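You operate a simulated robot arm through the tools that you are given. There is no shell and no other tool.

Carry out the task below with a simulated robot arm. There is one attempt and no reset: what you move stays moved.

## Task
Grind the beans in the iron mill fine and put one scoop of the grounds into the coffee pot.
Fine: tin scoop back in its place, mill drawer shut, lid on the pot. Set down upright: tin scoop.

The check looks at the end state, three seconds after you hand in, the way a careful person would. Anything else that was tipped, shoved, dropped, spilled or broken makes it a failure. A push-on lid holds only when it is set on centred and level and pressed home; a screw cap is set on level and turned clockwise until tight.

## Robot
A 7-joint arm with a two-finger parallel gripper, fixed in place. Base frame: the origin is at the foot of the arm, x ahead of it, y to its left, z up; the work surface is at about z = 887. Readings come in mm, degrees, newtons and seconds.
With the tool pointing down near the work surface it reaches from about 300 to 700 mm from the base axis. Its first joint turns from -66.0 to 66.0 degrees. Payload 1.57 kg.
Tool frame: the origin (TCP) lies between the finger pads and is the grasp point; the fingertips stand 30 mm ahead of it; z points along the fingers, y is the line along which they close. Largest opening 110 mm; finger width 24, thickness 12; the body of the gripper, 48 by 112 mm, starts 78 mm behind the TCP.
Orientation is that of the tool frame in the base frame, as [roll, pitch, yaw] about the fixed x, y, z axes, in that order (R = Rz(yaw) Ry(pitch) Rx(roll)). With the fingers straight down and closing along the base's y, the tool's x points along the base's -x, its y along +y and its z along -z.

## Interface
- The arm moves only by the tool apply_moves. Its argument "rows" is a list of rows, each a list of 3 entries, a list of its own where there are three numbers: the shift along the base's x, y, z in mm, then the turn, a rotation vector about the base's x, y, z in degrees, then the gripper command, from -1 (shut) to 1 (fully open), values between in proportion. In form: [[[tx, ty, tz], [wx, wy, wz], gripper], ...]. A call has 1 to 20 rows; each row is the pose to reach, as a shift and turn from the pose commanded when the call began. A row lasts 0.2 s, in which the tool goes at most 50 mm and 8.6 degrees; a call with a longer step from one row to the next is refused whole, and so is a gripper value outside its range. Where a pose cannot be reached the arm comes as near as it can. A force on the tool above 40 N (or 10 N above the force at the start of the call, whichever is more), or a blocked arm, ends the call early, and 0.2 s more pass. The fingers move at their own pace (about 108 mm/s each) and stop on an object; they squeeze with about 43 N. The grip force told is the motor's: it shows also when the fingers shut on nothing. Time passes only in rows, and 0.2 s behind the last, so rows that repeat a pose let the fingers close. It gives the time, the measured TCP pose, the force on the tool (base axes), the opening and the grip force at its end, in the units of the frame above (readings bear some noise), with the torque about the TCP (base axes, N m) and any sound that the robot's microphone picked up, and new pictures: "pictures" is both (left out), scene, wrist or none.
- Cameras (640 x 400 px; columns grow to the right, rows downward): "scene" is fixed at [172.6, -393, 1415.7]; the picture's right is [0.74, -0.67, 0.00], its down [-0.36, -0.39, -0.85] and it looks along [0.57, 0.62, -0.53] (base axes); focal length 261 px, centre (320, 200). "wrist" rides on the gripper at [70, 16, -141] in the tool frame; the picture's right is [-0.23, 0.97, 0.00], its down [-0.86, -0.20, -0.48] and it looks along [-0.47, -0.11, 0.88] (tool axes); focal length 222 px, centre (320, 200). There is no depth. A picture from a camera that has moved, and an enlarged one, comes with that camera's place and axes in the base frame and with its lens. The place of the scene camera against the robot may be out by one fixed shift of up to 12 mm in any direction.
- enlarge(camera, box): a new picture of the part [left, top, right, bottom] of that camera's present view, enlarged. It takes no simulated time.
- hand_in(): hands the job in; it is judged then, once.

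Nothing tells you positions but the pictures and the camera data. Unless the task says otherwise, let go and move clear before handing in.

The tools are called after "Request:" as a command line: name --argument value ..., lists and objects as JSON in quotes. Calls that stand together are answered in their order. apply_moves: Moves the arm, as the interface text tells. Its arguments: {"type":"object","properties":{"rows":{"type":"array","items":{"type":"array"}},"pictures":{"type":"string","enum":["both","scene","wrist","none"]}},"required":["rows"]} The other tools are called the same way: enlarge (camera, box) takes an enlarged picture of a part of a camera's view; hand_in () hands the job in.

At the start:

```text
time_s: 0.0
tool_pos: [353.7, 71.5, 1278.4]
ee_rot: [-180.0, 0.0, 180.0]
wrist_force: [-0.1, -0.9, -0.1]
torque: [-0.01, -0.02, 0.02]
opening: 110.0
finger_force: 0.0
```

scene: 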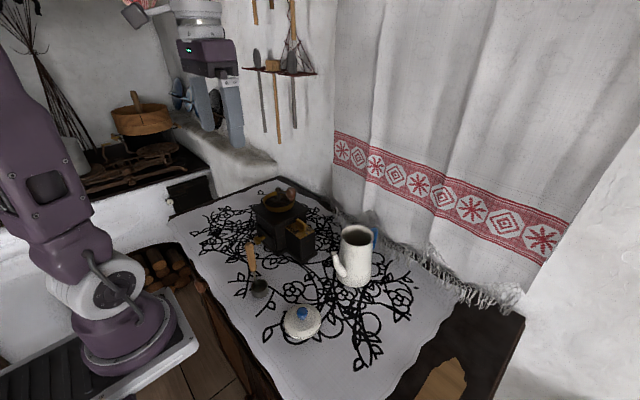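
wrist: 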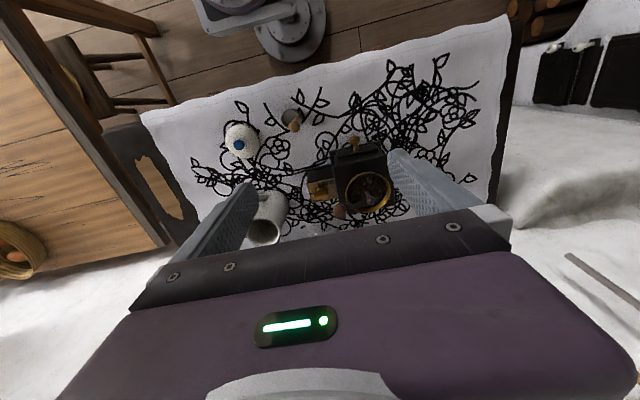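

I see an iron mill with an open drawer, a white coffee pot without lid, its lid on the table, and a scoop with a wooden handle. I'll look closer before moving anything.

Request:
enlarge --camera "scene" --box '[220, 170, 340, 245]'

Request:
enlarge --camera "scene" --box '[220, 220, 400, 350]'

Request:
enlarge --camera "wrist" --box '[200, 80, 440, 250]'

Request:
enlarge --camera "scene" --box '[230, 40, 330, 150]'

```text
5.33 times, centred on (280, 208) of scene
camera zoom: at [172.6, -393.0, 1415.7], right [0.74, -0.67, 0.0], down [-0.36, -0.39, -0.85], along [0.57, 0.62, -0.53], focal length 1393 px, centre (533, 160)
```

zoom: 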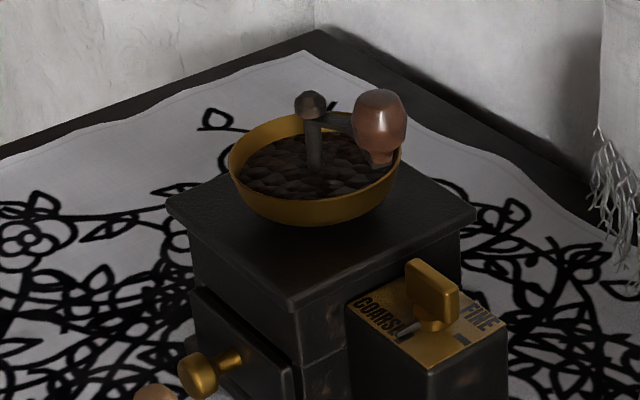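

```text
3.08 times, centred on (310, 285) of scene
camera zoom: at [172.6, -393.0, 1415.7], right [0.74, -0.67, 0.0], down [-0.36, -0.39, -0.85], along [0.57, 0.62, -0.53], focal length 804 px, centre (351, -62)
```

zoom: 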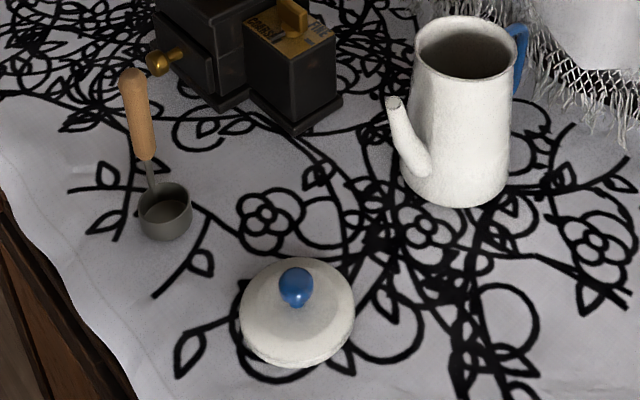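

```text
2.35 times, centred on (320, 165) of wrist
camera zoom: at [284.5, 87.6, 1418.3], right [0.23, 0.97, 0.0], down [0.86, -0.2, 0.48], along [0.47, -0.11, -0.88], focal length 523 px, centre (320, 282)
```

zoom: 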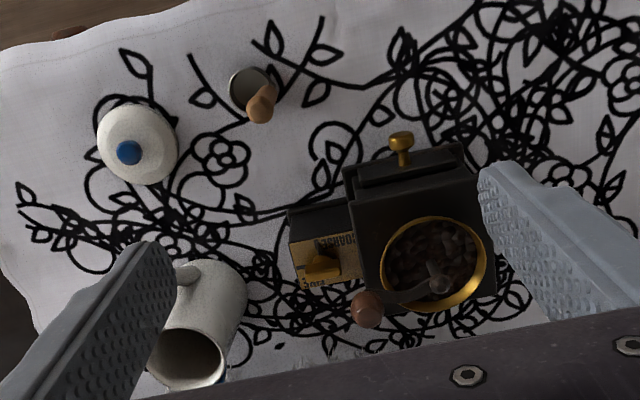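

```text
3.64 times, centred on (280, 95) of scene
camera zoom: at [172.6, -393.0, 1415.7], right [0.74, -0.67, 0.0], down [-0.36, -0.39, -0.85], along [0.57, 0.62, -0.53], focal length 950 px, centre (466, 582)
```

zoom: 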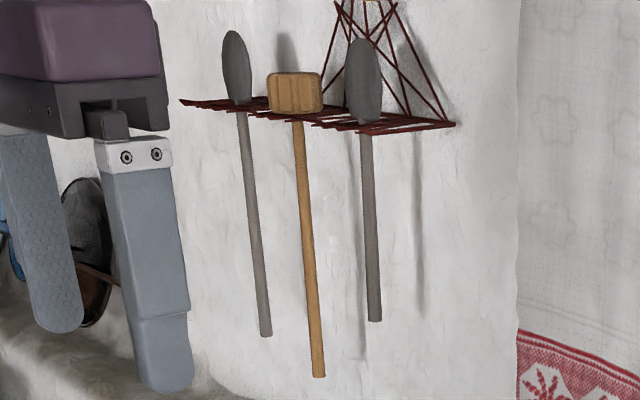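

I take the mill's bowl to be near (500, 138), the crank knob near (498, 74, 1080), and the scoop cup near (344, 7). I'll enlarge the lever, crank and drawer from the wrist camera first.

Request:
enlarge --camera "wrist" --box '[300, 140, 400, 220]'

Request:
enlarge --camera "scene" --box '[280, 210, 330, 245]'

Request:
enlarge --camera "scene" --box '[250, 180, 310, 220]'

Request:
enlarge --camera "scene" --box '[240, 230, 290, 305]'

```text
5.00 times, centred on (350, 180) of wrist
camera zoom: at [284.5, 87.6, 1418.3], right [0.23, 0.97, 0.0], down [0.86, -0.2, 0.48], along [0.47, -0.11, -0.88], focal length 1111 px, centre (170, 300)
```

zoom: 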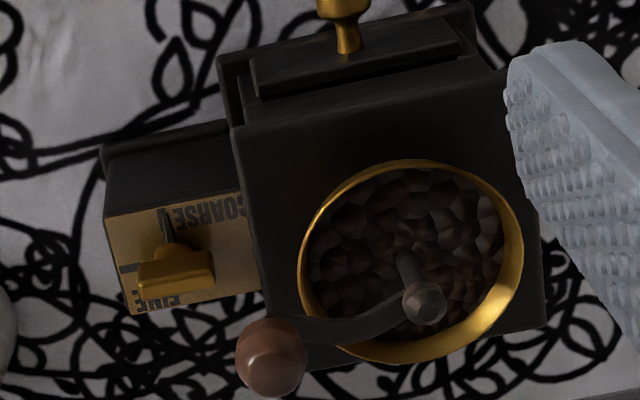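

```text
11.43 times, centred on (305, 228) of scene
camera zoom: at [172.6, -393.0, 1415.7], right [0.74, -0.67, 0.0], down [-0.36, -0.39, -0.85], along [0.57, 0.62, -0.53], focal length 2985 px, centre (491, -114)
```

zoom: 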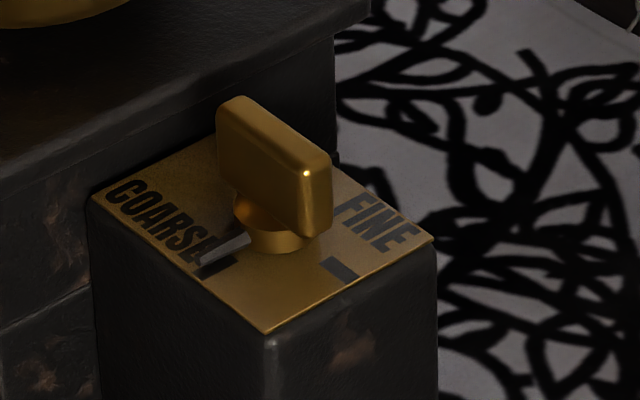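

```text
10.00 times, centred on (280, 200) of scene
camera zoom: at [172.6, -393.0, 1415.7], right [0.74, -0.67, 0.0], down [-0.36, -0.39, -0.85], along [0.57, 0.62, -0.53], focal length 2612 px, centre (720, 200)
```

zoom: 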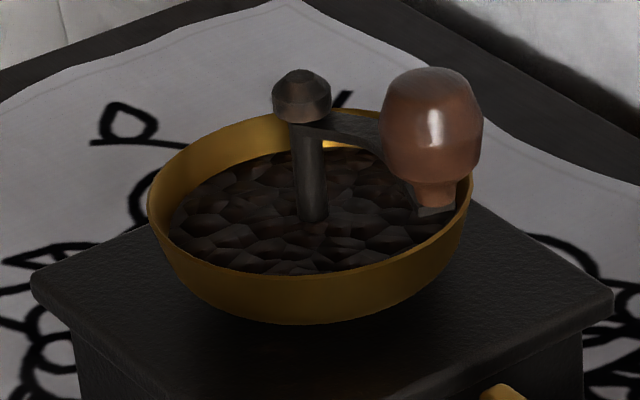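

```text
5.33 times, centred on (265, 268) of scene
camera zoom: at [172.6, -393.0, 1415.7], right [0.74, -0.67, 0.0], down [-0.36, -0.39, -0.85], along [0.57, 0.62, -0.53], focal length 1393 px, centre (613, -160)
```

zoom: 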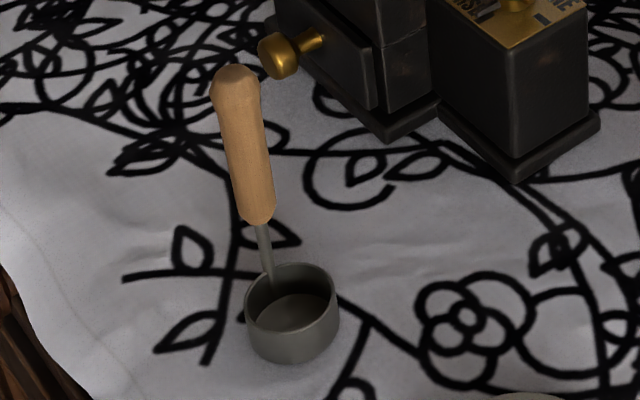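

The grind setting is a rotary knob with a paddle grip on the side box. Its silver pointer is at COARSE and must turn about 90° counterclockwise to FINE, before any cranking. I'll move the wrist camera closer to the mill to measure it.

Request:
apply_moves --rows '[[[17, -3, -43], [0, 0, 0], 1], [[34, -6, -86], [0, 0, 0], 1], [[50, -8, -128], [0, 0, 0], 1], [[50, -8, -128], [0, 0, 0], 1]]'

Request:
enlarge --camera "wrist" --box '[240, 80, 480, 230]'

```text
time_s: 1.0
tool_pos: [403.4, 62.8, 1149.2]
ee_rot: [179.8, 0.0, 179.9]
wrist_force: [-0.5, -0.3, -0.2]
torque: [0.05, 0.0, -0.03]
opening: 110.0
finger_force: 0.0
camera wrist: at [333.9, 79.5, 1289.9], right [0.23, 0.97, 0.0], down [0.86, -0.2, 0.48], along [0.47, -0.11, -0.88], focal length 222 px, centre (320, 200)
```

scene: 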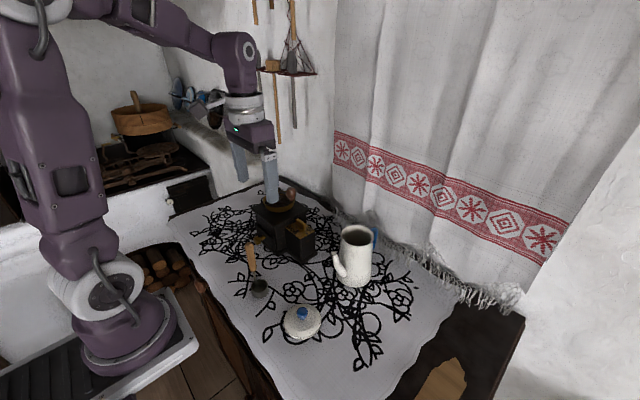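
wrist: 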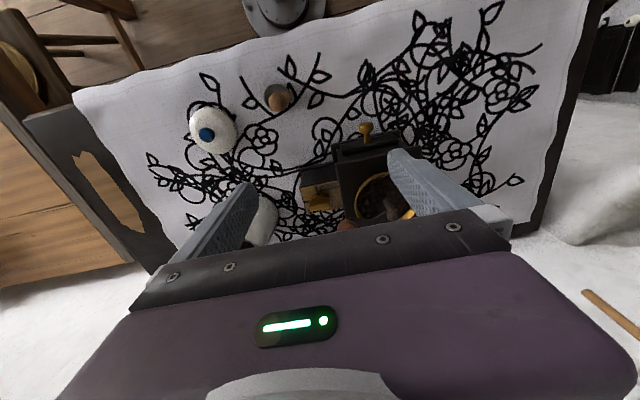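

```text
2.67 times, centred on (360, 155) of wrist
camera zoom: at [333.9, 79.5, 1289.9], right [0.23, 0.97, 0.0], down [0.86, -0.2, 0.48], along [0.47, -0.11, -0.88], focal length 592 px, centre (213, 320)
```

zoom: 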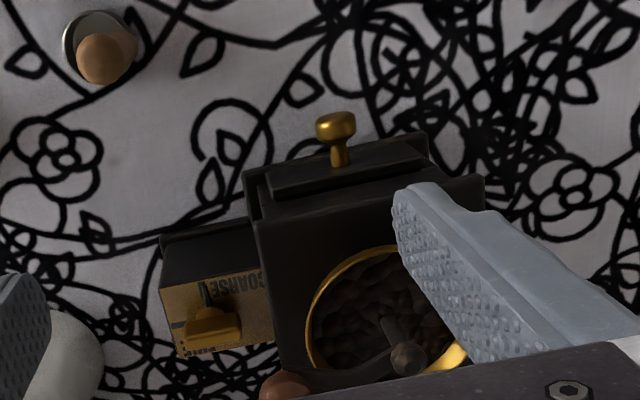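

The wrist camera sees best straight beneath itself, so I'll shift forward to look down on the mill top.

Request:
apply_moves --rows '[[[45, -6, 20], [0, 0, 0], 1], [[90, -12, 40], [0, 0, 0], 1], [[135, -18, 40], [0, 0, 0], 1], [[170, -18, 40], [0, 0, 0], 1], [[170, -18, 40], [0, 0, 0], 1]]' --pictures "wrist"

Request:
enlarge --camera "wrist" --box '[260, 20, 440, 140]'

Request:
enlarge --camera "wrist" --box '[180, 0, 330, 200]'

```text
time_s: 2.2
tool_pos: [574.2, 45.0, 1189.3]
ee_rot: [-180.0, -0.1, 179.9]
wrist_force: [0.3, 0.4, -0.2]
torque: [-0.03, -0.01, -0.04]
opening: 110.1
finger_force: 0.1
camera wrist: at [504.8, 61.2, 1329.9], right [0.23, 0.97, 0.0], down [0.86, -0.2, 0.48], along [0.47, -0.11, -0.88], focal length 222 px, centre (320, 200)
```

wrist: 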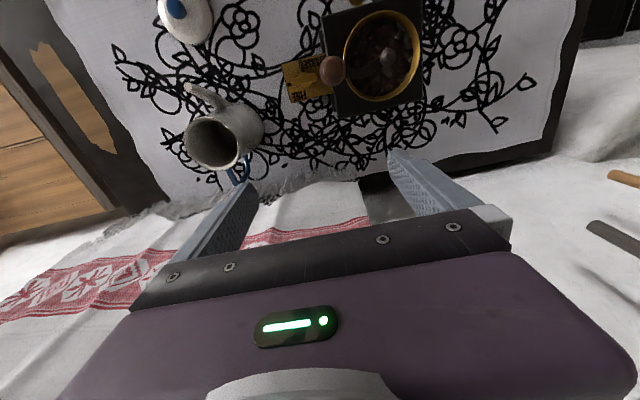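

```text
3.33 times, centred on (350, 80) of wrist
camera zoom: at [504.8, 61.2, 1329.9], right [0.23, 0.97, 0.0], down [0.86, -0.2, 0.48], along [0.47, -0.11, -0.88], focal length 740 px, centre (220, 600)
```

zoom: 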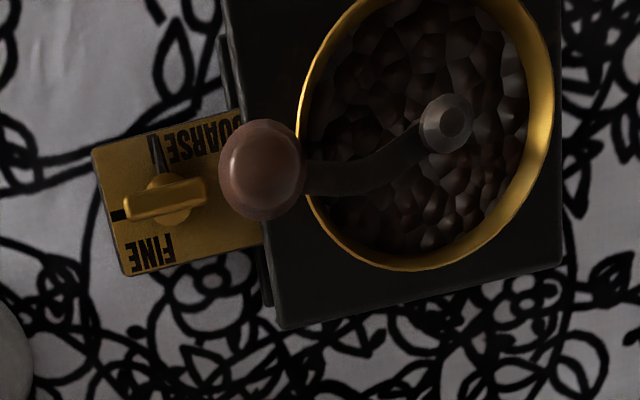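

```text
2.00 times, centred on (255, 100) of wrist
camera zoom: at [504.8, 61.2, 1329.9], right [0.23, 0.97, 0.0], down [0.86, -0.2, 0.48], along [0.47, -0.11, -0.88], focal length 444 px, centre (450, 400)
```

zoom: 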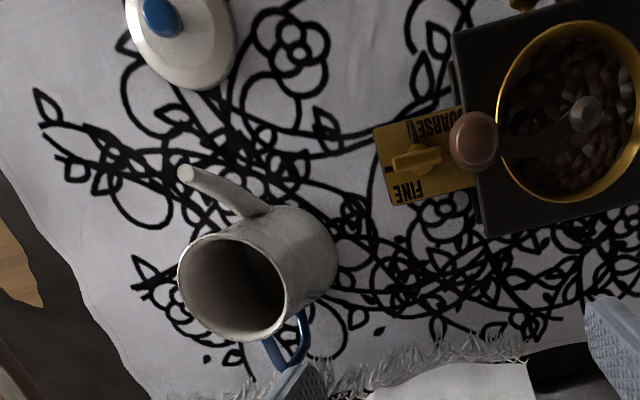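

The mill is axis-aligned, centred near (501, 135). The dial axis is at about (501, 41), with its paddle along y, and the COARSE mark lies toward -x and FINE toward -y. The crank knob would block an upright grip, so I'll turn the gripper -90°, lean it 30° toward -y, grip the paddle and rotate it.

Request:
apply_moves --rows '[[[-7, -5, 0], [0, 0, -8], 0], [[-14, -11, -3], [0, 0, -16], 0], [[-21, -16, -7], [0, 0, -24], 0], [[-28, -22, -10], [0, 0, -32], 0], [[-35, -27, -14], [0, 0, -40], 0], [[-42, -33, -18], [0, 0, -48], 0], [[-49, -39, -21], [0, 0, -56], 0], [[-56, -45, -25], [0, 0, -64], 0], [[-63, -50, -29], [0, 0, -73], 0], [[-70, -56, -34], [0, 0, -81.5], 0], [[-73.7, -60, -39], [0, 0, -90], 0], [[-73.7, -60, -39], [0, 0, -90], 0]]' --pictures "none"

Request:
apply_moves --rows '[[[0, 0, -15], [7.5, 0, 0], 0], [[0, 0, -30], [15, 0, 0], 0], [[0, 0, -45], [22.5, 0, 0], 0], [[0, 0, -60], [30, 0, 0], 0], [[0, 0, -60], [30, 0, 0], 0]]'

Request:
enlarge --camera "scene" --box '[240, 160, 360, 260]'

```text
refused: row 9 steps farther than a row can; nothing moved
```

```text
time_s: 3.4
tool_pos: [574.2, 45.8, 1128.0]
ee_rot: [149.9, 0.0, 180.0]
wrist_force: [0.5, -0.4, -0.9]
torque: [-0.01, 0.01, 0.01]
opening: 55.0
finger_force: 0.1
camera wrist: at [504.7, -11.6, 1258.8], right [0.23, 0.84, 0.49], down [0.85, -0.41, 0.31], along [0.47, 0.35, -0.81], focal length 222 px, centre (320, 200)
```

scene: 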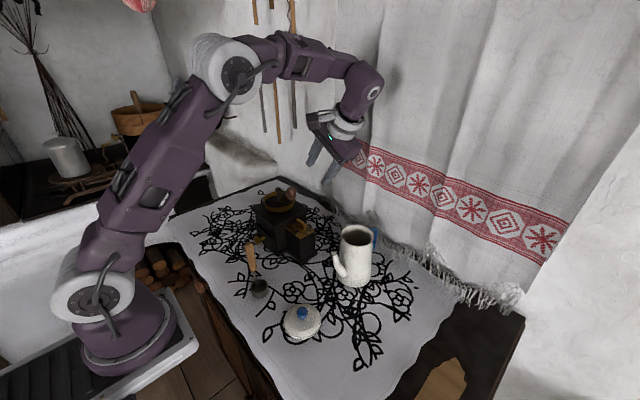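
wrist: 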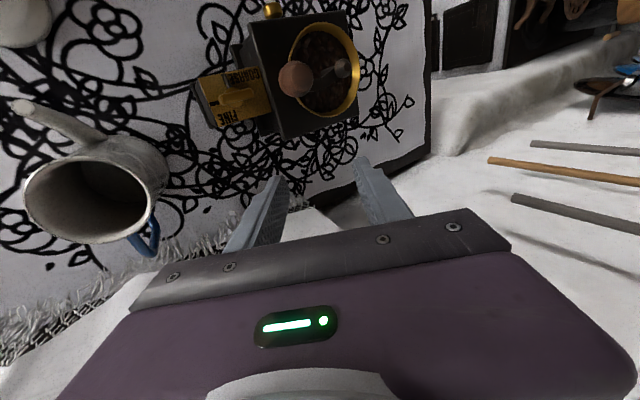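

```text
4.00 times, centred on (300, 210) of scene
camera zoom: at [172.6, -393.0, 1415.7], right [0.74, -0.67, 0.0], down [-0.36, -0.39, -0.85], along [0.57, 0.62, -0.53], focal length 1045 px, centre (400, 160)
```

zoom: 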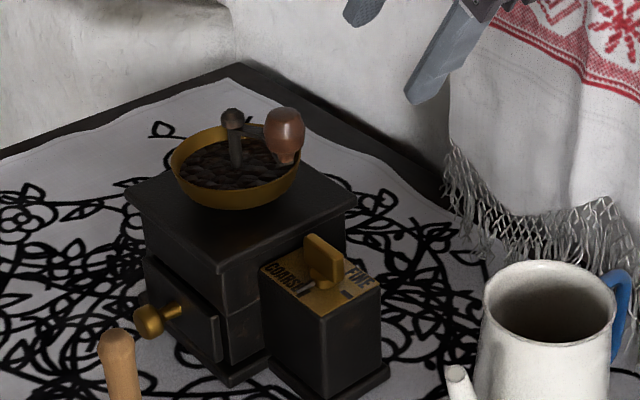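

The first call was refused, and the lean was applied without the yaw. I'll now turn the tool -90° about its own leaning axis while moving to the approach point off the dial.

Request:
apply_moves --rows '[[[0, -12, 0], [0, 4, -7], 0], [[-5, -24, 0], [0, 8.2, -14.2], 0], [[-12, -36, -4], [0, 12.3, -21.3], 0], [[-20, -46, -8], [0, 16.4, -28.4], 0], [[-28, -54, -12], [0, 20.5, -35.5], 0], [[-36, -60.8, -16], [0, 24.6, -42.6], 0], [[-44, -60.8, -20], [0, 28.7, -49.7], 0], [[-52, -60.8, -25], [0, 32.8, -56.8], 0], [[-60, -60.8, -31], [0, 36.9, -63.9], 0], [[-67, -60.8, -37], [0, 41, -71], 0], [[-73.7, -60.8, -43], [0, 45, -77.94], 0], [[-73.7, -60.8, -43], [0, 45, -77.94], 0]]'

Request:
enlarge --camera "scene" --box '[240, 130, 360, 260]'

```text
time_s: 6.0
tool_pos: [499.3, -14.7, 1087.4]
ee_rot: [180.0, -30.1, 90.0]
wrist_force: [-0.8, 0.1, -0.7]
torque: [0.02, 0.02, 0.02]
opening: 55.1
finger_force: 0.1
camera wrist: at [516.8, -25.5, 1243.5], right [0.97, -0.2, -0.11], down [-0.2, -0.98, -0.01], along [-0.11, 0.04, -0.99], focal length 222 px, centre (320, 200)
```

scene: 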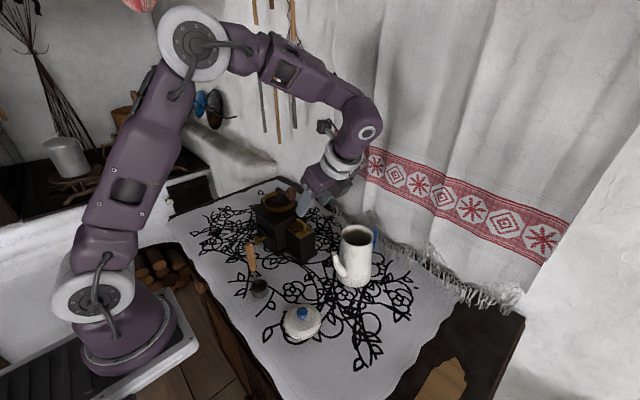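
wrist: 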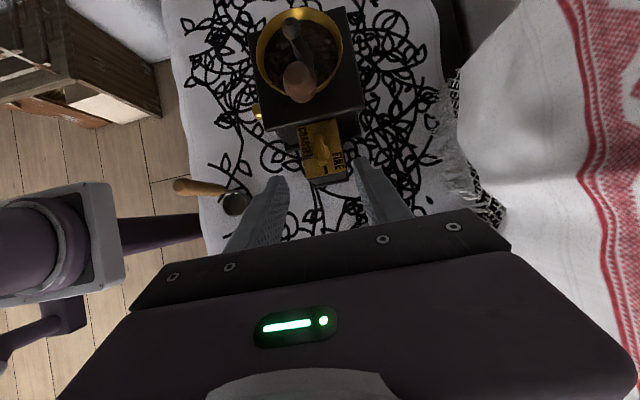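

```text
3.08 times, centred on (300, 195) of scene
camera zoom: at [172.6, -393.0, 1415.7], right [0.74, -0.67, 0.0], down [-0.36, -0.39, -0.85], along [0.57, 0.62, -0.53], focal length 804 px, centre (382, 215)
```

zoom: 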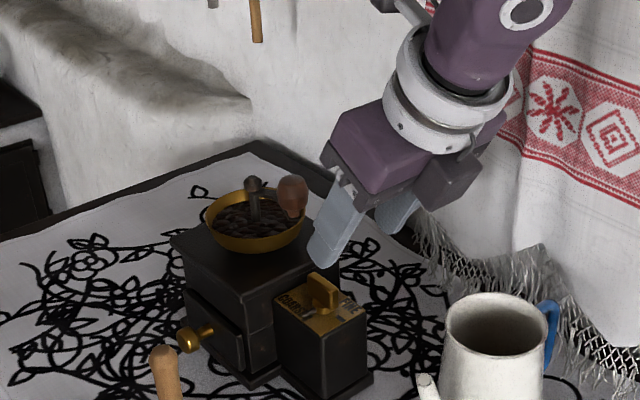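

The gripper is at the approach pose. I'll check the alignment with the dial in the wrist camera.

Request:
enlarge --camera "wrist" --box '[260, 100, 400, 200]'

```text
4.00 times, centred on (330, 150) of wrist
camera zoom: at [516.8, -25.5, 1243.5], right [0.97, -0.2, -0.11], down [-0.2, -0.98, -0.01], along [-0.11, 0.04, -0.99], focal length 888 px, centre (280, 400)
```

zoom: 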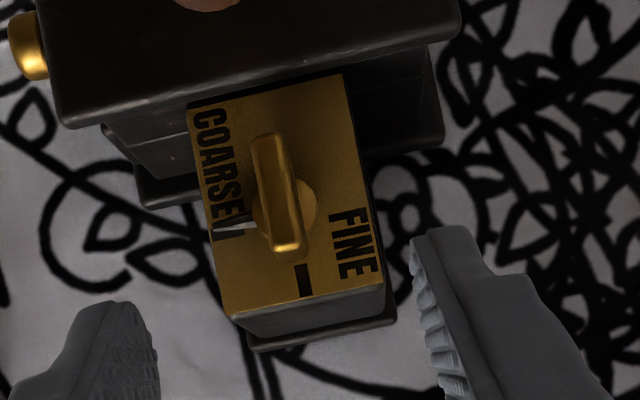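

The paddle's top is at about z = 1000, centred near (499.5, 40). I'll go in along the tool axis.

Request:
apply_moves --rows '[[[0, 10, -17.3], [0, 0, 0], 0], [[-0.3, 20, -34.6], [0, 0, 0], 0], [[-0.5, 30, -52], [0, 0, 0], 0], [[-0.5, 36, -62], [0, 0, 0], 0], [[-0.5, 40.3, -69.4], [0, 0, 0], 0], [[-0.5, 40.3, -69.4], [0, 0, 0], 0]]'

Request:
enlarge --camera "wrist" --box '[260, 80, 400, 200]'

Request:
enlarge --camera "scene" --box '[250, 170, 350, 260]'

```text
time_s: 7.4
tool_pos: [498.8, 25.7, 1015.9]
ee_rot: [180.0, -29.9, 90.0]
wrist_force: [-1.2, 0.4, 0.1]
torque: [0.03, 0.01, 0.0]
opening: 54.8
finger_force: 0.0
camera wrist: at [516.3, 15.0, 1173.6], right [0.97, -0.2, -0.11], down [-0.2, -0.98, -0.01], along [-0.11, 0.04, -0.99], focal length 222 px, centre (320, 200)
```

scene: 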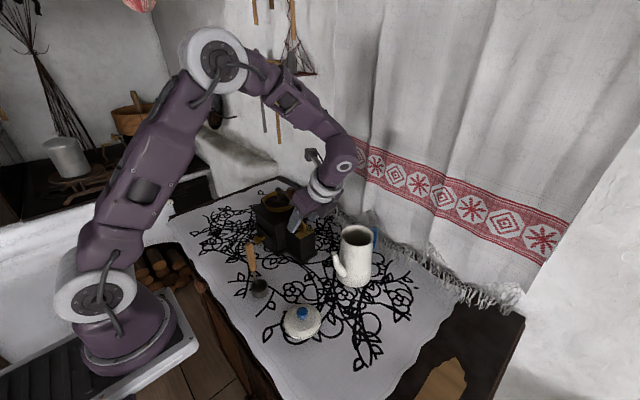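
wrist: 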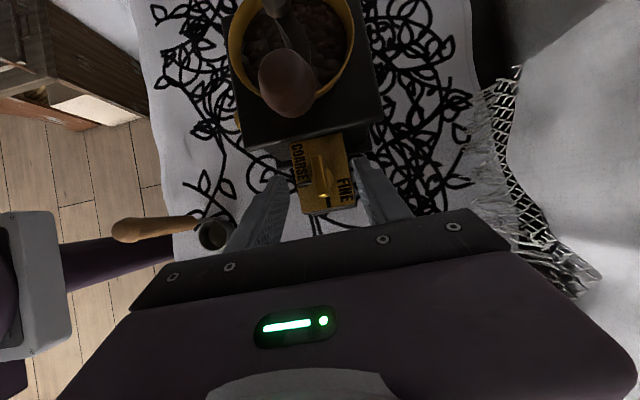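

```text
3.33 times, centred on (330, 140) of wrist
camera zoom: at [516.3, 15.0, 1173.6], right [0.97, -0.2, -0.11], down [-0.2, -0.98, -0.01], along [-0.11, 0.04, -0.99], focal length 740 px, centre (287, 400)
```

zoom: 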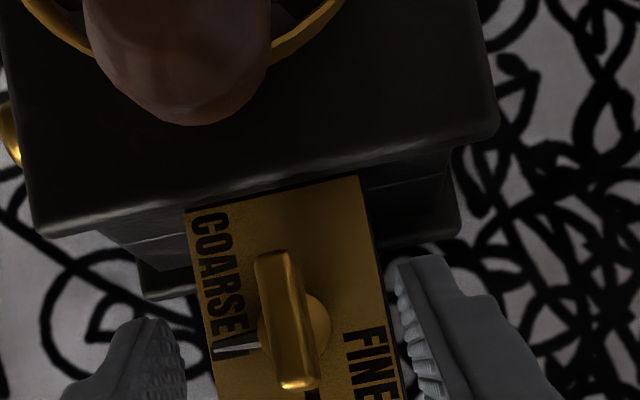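

```text
4.44 times, centred on (300, 215) of scene
camera zoom: at [172.6, -393.0, 1415.7], right [0.74, -0.67, 0.0], down [-0.36, -0.39, -0.85], along [0.57, 0.62, -0.53], focal length 1161 px, centre (409, 133)
```

zoom: 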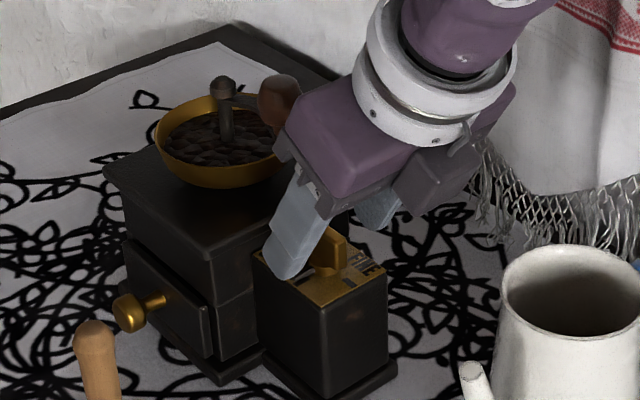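

The fingers straddle the paddle. Closing now.

Request:
apply_moves --rows '[[[0, 0, 0], [0, 0, 0], -0.5], [[0, 0, 0], [0, 0, 0], -0.8], [[0, 0, 0], [0, 0, 0], -1], [[0, 0, 0], [0, 0, 0], -1]]' --pictures "wrist"

Request:
enlarge --camera "wrist" --box '[260, 80, 400, 200]'

```text
time_s: 8.4
tool_pos: [500.4, 25.5, 1017.1]
ee_rot: [179.9, -29.9, 90.1]
wrist_force: [6.9, 1.5, 0.0]
torque: [-0.07, -0.07, -0.05]
opening: 10.2
finger_force: 28.8
camera wrist: at [516.7, 14.9, 1173.7], right [0.97, -0.2, -0.11], down [-0.2, -0.98, -0.01], along [-0.11, 0.04, -0.99], focal length 222 px, centre (320, 200)
```

wrist: 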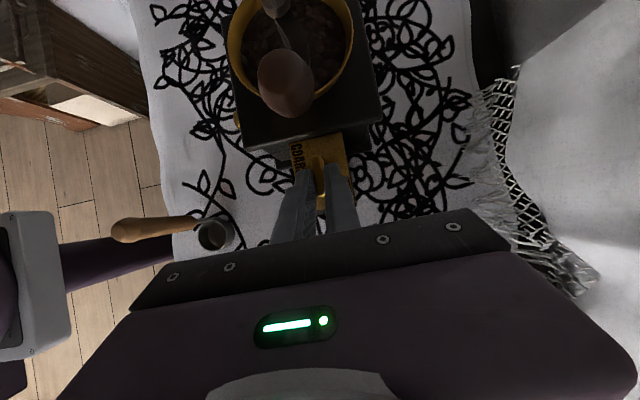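

```text
3.33 times, centred on (330, 140) of wrist
camera zoom: at [516.7, 14.9, 1173.7], right [0.97, -0.2, -0.11], down [-0.2, -0.98, -0.01], along [-0.11, 0.04, -0.99], focal length 740 px, centre (287, 400)
```

zoom: 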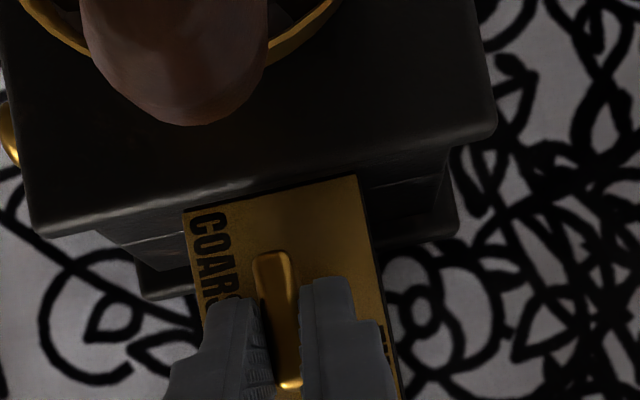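

The paddle is held, 10 mm thick. I'll turn it halfway about the dial axis and check.

Request:
apply_moves --rows '[[[1, 0.5, 0], [0, 0, 0], -1], [[2.57, 0.58, 0], [0, 0, 6], -1], [[4.12, 0.83, 0], [0, 0, 12], -1], [[5.63, 1.23, 0], [0, 0, 18], -1], [[7.1, 1.8, 0], [0, 0, 24], -1], [[8.5, 2.5, 0], [0, 0, 30], -1], [[9.82, 3.36, 0], [0, 0, 36], -1], [[11.04, 4.35, 0], [0, 0, 42], -1], [[11.04, 4.35, 0], [0, 0, 42], -1]]'

Request:
enlarge --camera "scene" --box '[250, 170, 350, 260]'

Request:
enlarge --camera "wrist" --box '[260, 80, 400, 200]'

```text
time_s: 10.4
tool_pos: [509.7, 29.6, 1017.6]
ee_rot: [-180.0, -30.0, 132.1]
wrist_force: [-4.4, -6.7, 2.8]
torque: [-0.03, 0.2, 0.09]
opening: 10.1
finger_force: 28.3
camera wrist: at [529.8, 32.3, 1173.7], right [0.85, 0.51, -0.11], down [0.51, -0.86, -0.01], along [-0.1, -0.05, -0.99], focal length 222 px, centre (320, 200)
```

scene: 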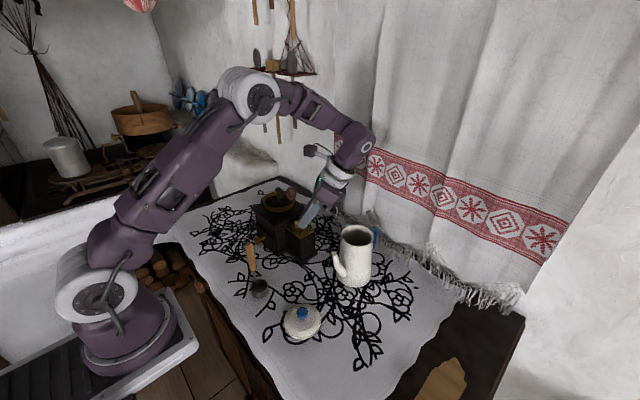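
wrist: 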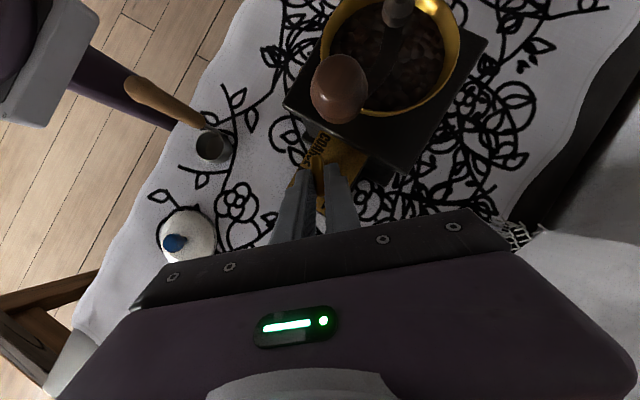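

```text
4.44 times, centred on (300, 215) of scene
camera zoom: at [172.5, -393.2, 1415.7], right [0.74, -0.67, 0.0], down [-0.36, -0.39, -0.85], along [0.57, 0.62, -0.53], focal length 1161 px, centre (409, 133)
```

zoom: 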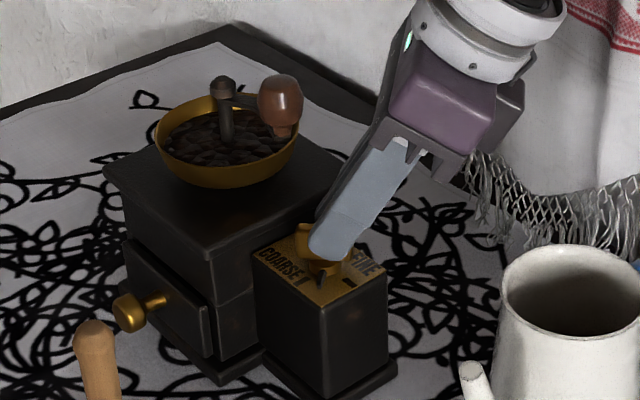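

```text
3.33 times, centred on (330, 140) of wrist
camera zoom: at [529.8, 32.3, 1173.7], right [0.85, 0.51, -0.11], down [0.51, -0.86, -0.01], along [-0.1, -0.05, -0.99], focal length 740 px, centre (287, 400)
```

zoom: 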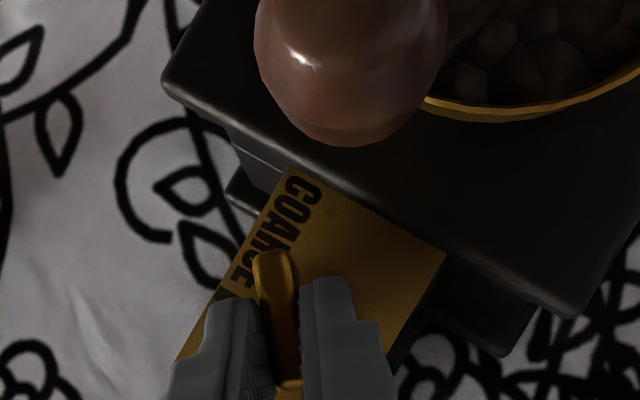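

The dial follows. I'll finish the quarter turn to FINE.

Request:
apply_moves --rows '[[[0.6, 1.6, 0], [0, 0, 6], -1], [[1.6, 2.8, 0], [0, 0, 12], -1], [[2.45, 4.15, 0], [0, 0, 18], -1], [[3.16, 5.55, 0], [0, 0, 24], -1], [[3.73, 7.0, 0], [0, 0, 30], -1], [[4.13, 8.5, 0], [0, 0, 36], -1], [[4.38, 10.1, 0], [0, 0, 42], -1], [[4.46, 11.65, 0], [0, 0, 48], -1], [[4.46, 11.65, 0], [0, 0, 48], -1]]'

Request:
enlarge --camera "scene" --box '[250, 170, 350, 260]'

Request:
enlarge --camera "wrist" --box '[260, 80, 400, 200]'

```text
time_s: 12.4
tool_pos: [515.4, 40.7, 1017.7]
ee_rot: [180.0, -30.0, -180.0]
wrist_force: [9.7, -14.1, 9.7]
torque: [-0.26, -0.26, -0.07]
opening: 9.9
finger_force: 28.3
camera wrist: at [526.0, 56.7, 1173.7], right [0.2, 0.97, -0.11], down [0.98, -0.2, -0.01], along [-0.04, -0.11, -0.99], focal length 222 px, centre (320, 200)
```

scene: 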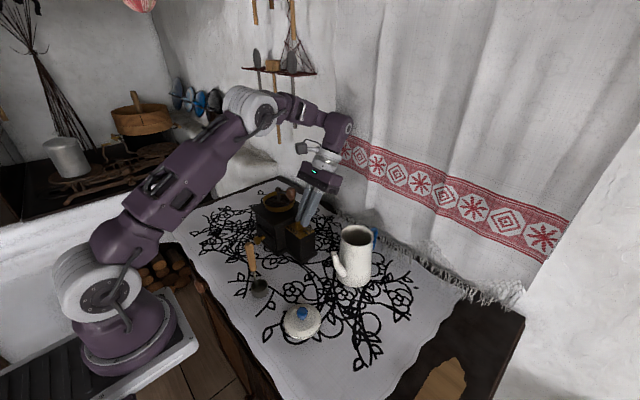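
wrist: 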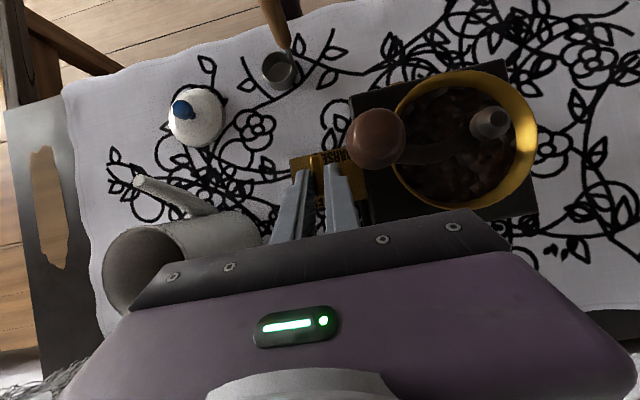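

```text
4.44 times, centred on (300, 215) of scene
camera zoom: at [172.7, -393.4, 1415.6], right [0.74, -0.67, 0.0], down [-0.36, -0.39, -0.85], along [0.57, 0.62, -0.53], focal length 1161 px, centre (409, 133)
```

zoom: 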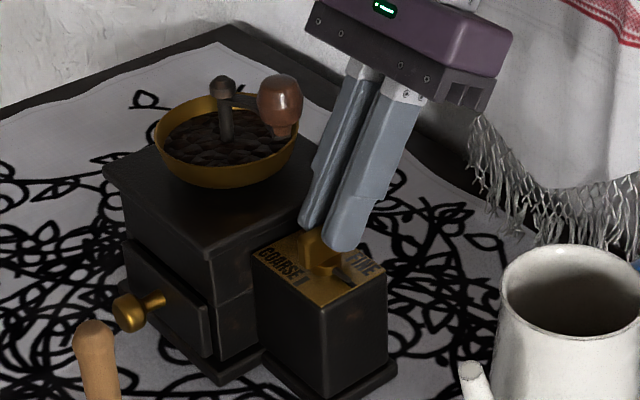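

```text
3.33 times, centred on (330, 140) of wrist
camera zoom: at [526.0, 56.7, 1173.7], right [0.2, 0.97, -0.11], down [0.98, -0.2, -0.01], along [-0.04, -0.11, -0.99], focal length 740 px, centre (287, 400)
```

zoom: 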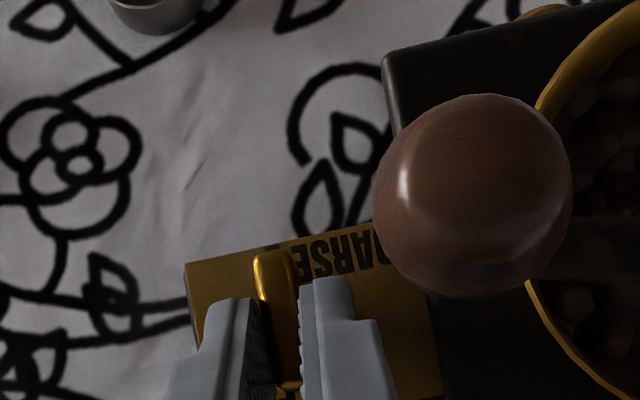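

The dial is turned to about FINE. I'll relax, open slightly, and back out along the tool axis.

Request:
apply_moves --rows '[[[-0.5, -1, 0], [0, 0, 0], -1], [[-0.5, -1, 0], [0, 0, 0], -0.6], [[-0.5, -1, 0], [0, 0, 0], -0.4], [[-0.5, -1, 0], [0, 0, 0], -0.4], [[9.5, -1, 17.3], [0, 0, 0], -0.4], [[19.5, -1, 34.6], [0, 0, 0], -0.4], [[34.5, -1, 60], [0, 0, 0], -0.4], [[44.5, -3, 90], [0, 0, 0], -0.4], [[44.5, -5, 120], [0, 0, 0], -0.4], [[44.5, -5, 120], [0, 0, 0], -0.4]]'

Request:
enlarge --camera "scene" --box '[280, 210, 330, 245]'

Request:
enlarge --camera "wrist" --box '[240, 50, 440, 200]'

```text
time_s: 14.6
tool_pos: [541.9, 40.2, 1070.1]
ee_rot: [180.0, -29.4, 179.8]
wrist_force: [0.5, -0.2, -0.3]
torque: [0.0, 0.02, 0.02]
opening: 33.2
finger_force: 0.0
out of reach, approached as far as the arm can: row 7, 8, 9, 10
camera wrist: at [552.3, 56.3, 1226.7], right [0.2, 0.97, -0.11], down [0.98, -0.2, -0.01], along [-0.03, -0.11, -0.99], focal length 222 px, centre (320, 200)
```

scene: 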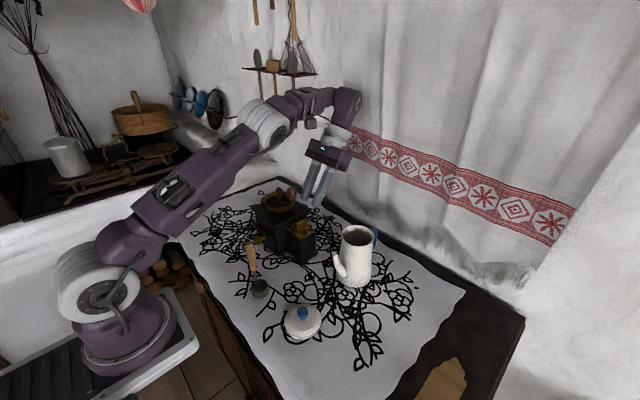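
wrist: 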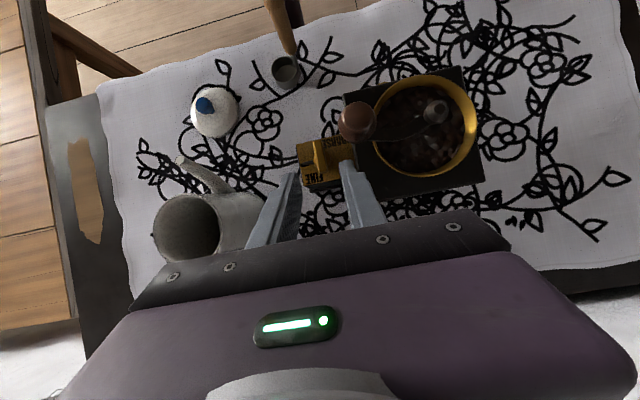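

```text
11.43 times, centred on (305, 228) of scene
camera zoom: at [171.1, -392.9, 1416.0], right [0.74, -0.67, 0.0], down [-0.36, -0.39, -0.85], along [0.57, 0.62, -0.53], focal length 2985 px, centre (491, -114)
```

zoom: 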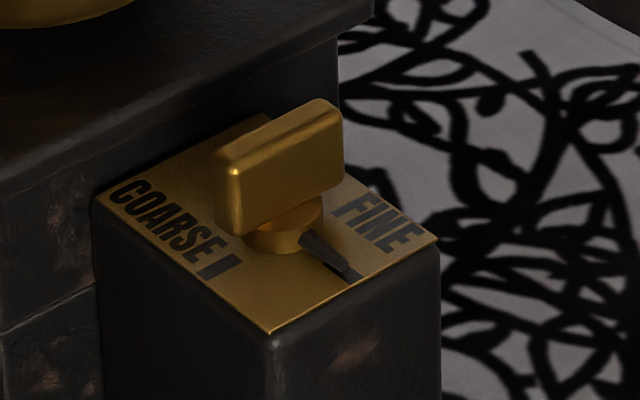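

```text
2.67 times, centred on (340, 125) of wrist
camera zoom: at [552.3, 56.3, 1226.7], right [0.2, 0.97, -0.11], down [0.98, -0.2, -0.01], along [-0.03, -0.11, -0.99], focal length 592 px, centre (267, 400)
```

zoom: 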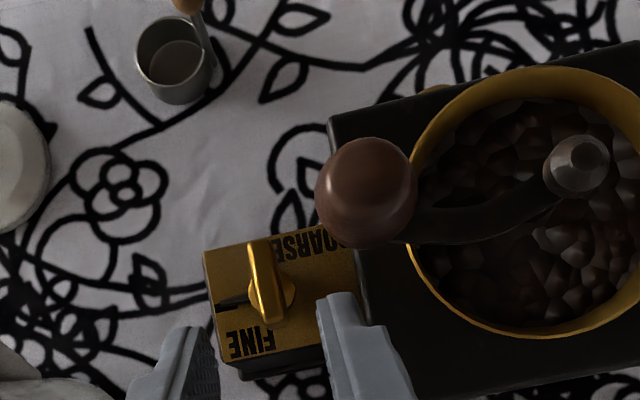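

The pointer sits on FINE. Now I'll bring the tool back upright, clear of the mill and curtain.

Request:
apply_moves --rows '[[[-8, -8, 8], [0, -6, 0], -0.4], [[-16, -16, 16], [0, -12, 0], -0.4], [[-24, -24, 24], [0, -18, 0], -0.4], [[-32, -32, 32], [0, -24, 0], -0.4], [[-40, -40, 40], [0, -30, 0], -0.4], [[-40, -40, 40], [0, -30, 0], -0.4]]'

```text
time_s: 16.0
tool_pos: [503.3, 0.7, 1107.5]
ee_rot: [179.9, 0.1, -180.0]
wrist_force: [0.0, 0.2, 0.1]
torque: [-0.02, 0.01, 0.04]
opening: 33.1
finger_force: 0.0
camera wrist: at [434.8, 15.4, 1247.9], right [0.23, 0.97, 0.0], down [0.85, -0.2, 0.48], along [0.47, -0.11, -0.88], focal length 222 px, centre (320, 200)
```

scene: 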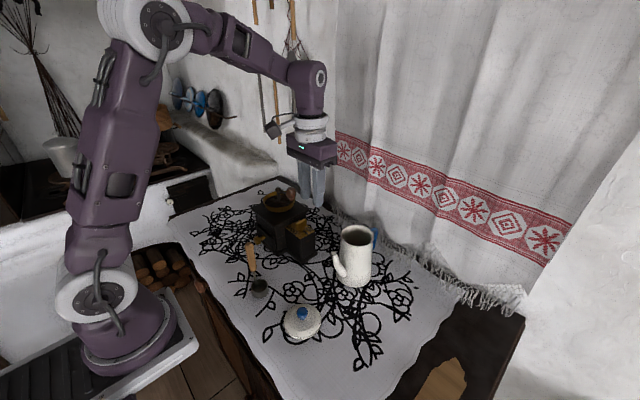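
wrist: 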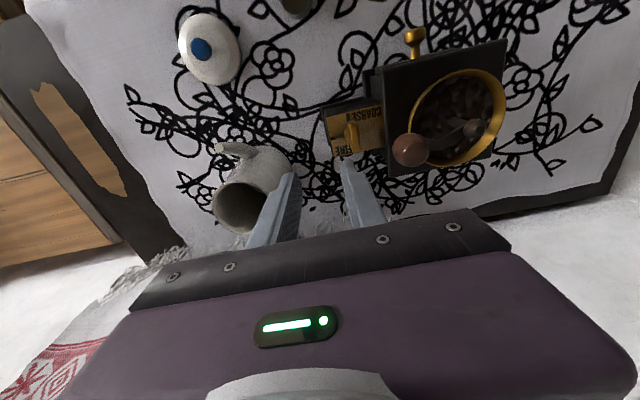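

The tool is upright again. Next I'll rise, go above the crank knob, and verify alignment before gripping it.

Request:
apply_moves --rows '[[[0, 0, 40], [0, 0, 0], 0.1], [[0, 20, 60], [0, 0, 0], 0.1], [[-1, 50, 60], [0, 0, 0], 0.1], [[-2.5, 74, 60], [0, 0, 0], 0.1], [[-2.5, 74, 60], [0, 0, 0], 0.1]]'

Request:
enlarge --camera "wrist" --box '[240, 80, 440, 240]'

Request:
enlarge --camera "scene" --box '[240, 140, 340, 230]'

```text
time_s: 17.2
tool_pos: [502.0, 72.9, 1167.0]
ee_rot: [-180.0, 0.0, 179.9]
wrist_force: [-0.5, -0.5, -0.5]
torque: [0.01, 0.02, 0.0]
opening: 60.7
finger_force: 0.2
camera wrist: at [433.0, 90.0, 1308.5], right [0.23, 0.97, 0.0], down [0.86, -0.2, 0.48], along [0.47, -0.11, -0.88], focal length 222 px, centre (320, 200)
```

scene: 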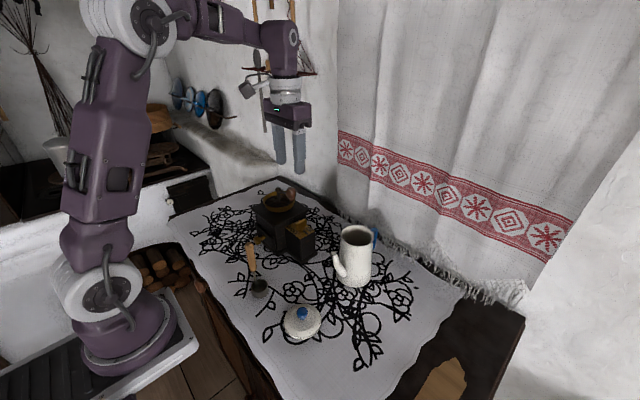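
wrist: 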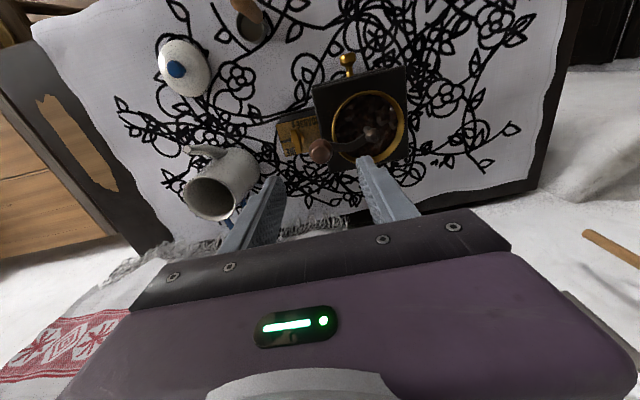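

```text
2.50 times, centred on (340, 160) of wrist
camera zoom: at [433.0, 90.0, 1308.5], right [0.23, 0.97, 0.0], down [0.86, -0.2, 0.48], along [0.47, -0.11, -0.88], focal length 555 px, centre (270, 300)
```

zoom: 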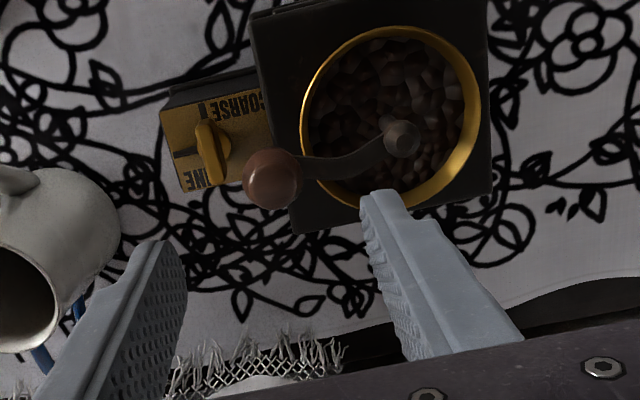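

```text
4.44 times, centred on (290, 185) of scene
camera zoom: at [172.6, -393.0, 1415.7], right [0.74, -0.67, 0.0], down [-0.36, -0.39, -0.85], along [0.57, 0.62, -0.53], focal length 1161 px, centre (453, 267)
```

zoom: 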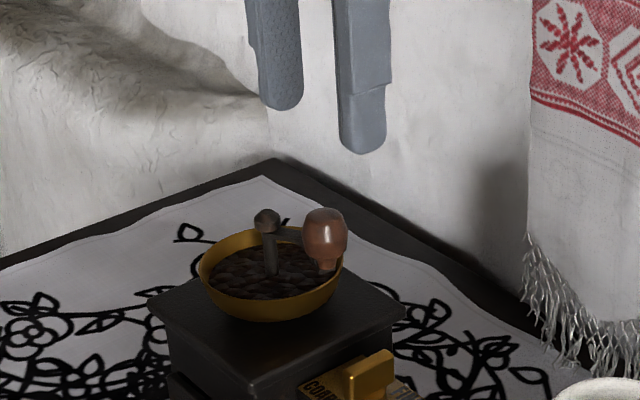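

The knob is at about (499, 75). I'll descend over it and grip.

Request:
apply_moves --rows '[[[-2.5, 2, -20], [0, 0, 0], 0.1], [[-2.5, 2, -45], [0, 0, 0], 0.1], [[-2.5, 2, -71], [0, 0, 0], 0.1], [[-2.5, 2, -71], [0, 0, 0], 0.1], [[-2.5, 2, -71], [0, 0, 0], -0.4], [[-2.5, 2, -71], [0, 0, 0], -1], [[-2.5, 2, -71], [0, 0, 0], -1]]'

Request:
enlarge --camera "scene" --box '[240, 140, 340, 230]'

Request:
enlarge --camera "wrist" --box '[240, 80, 440, 240]'

```text
time_s: 18.8
tool_pos: [499.1, 76.6, 1095.1]
ee_rot: [-180.0, -0.1, 180.0]
wrist_force: [-0.2, 1.2, 0.1]
torque: [-0.38, -0.11, 0.0]
opening: 24.9
finger_force: 36.3
camera wrist: at [430.5, 91.6, 1237.0], right [0.23, 0.97, 0.0], down [0.86, -0.2, 0.48], along [0.47, -0.11, -0.88], focal length 222 px, centre (320, 200)
```

scene: 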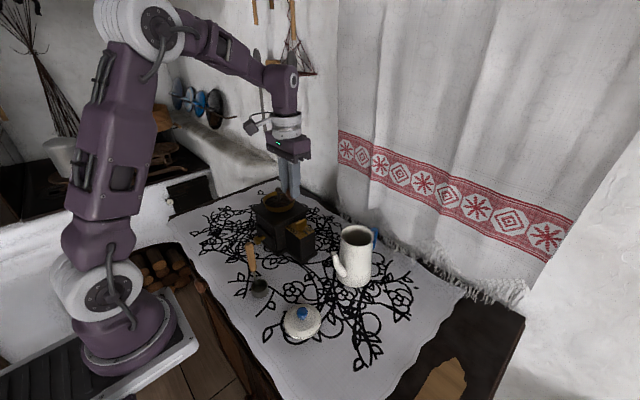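
wrist: 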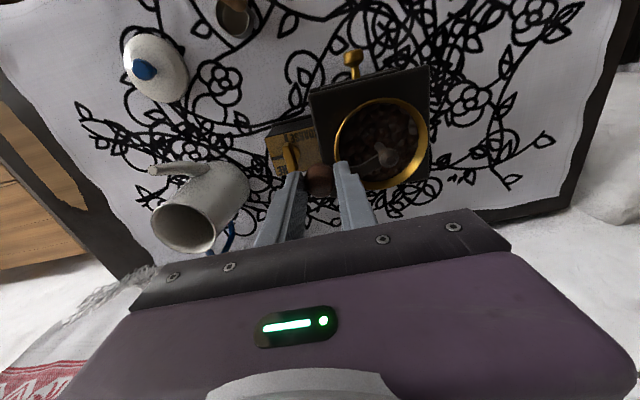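

```text
4.44 times, centred on (290, 185) of scene
camera zoom: at [172.7, -393.0, 1415.7], right [0.74, -0.67, 0.0], down [-0.36, -0.39, -0.85], along [0.57, 0.62, -0.53], focal length 1161 px, centre (453, 267)
```

zoom: 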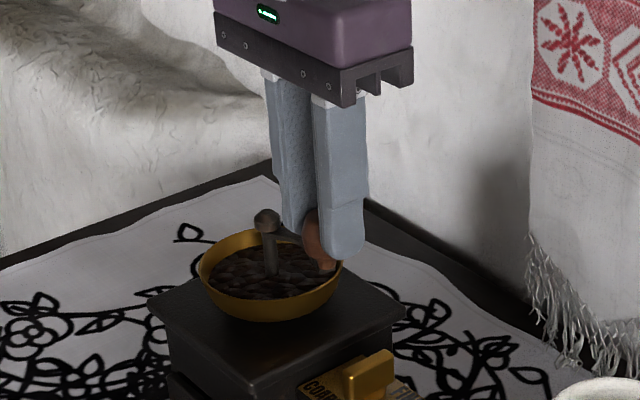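

```text
2.50 times, centred on (340, 160) of wrist
camera zoom: at [430.5, 91.6, 1237.0], right [0.23, 0.97, 0.0], down [0.86, -0.2, 0.48], along [0.47, -0.11, -0.88], focal length 555 px, centre (270, 300)
```

zoom: 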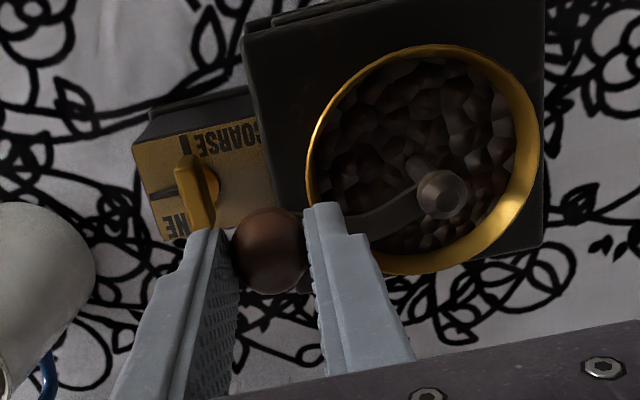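

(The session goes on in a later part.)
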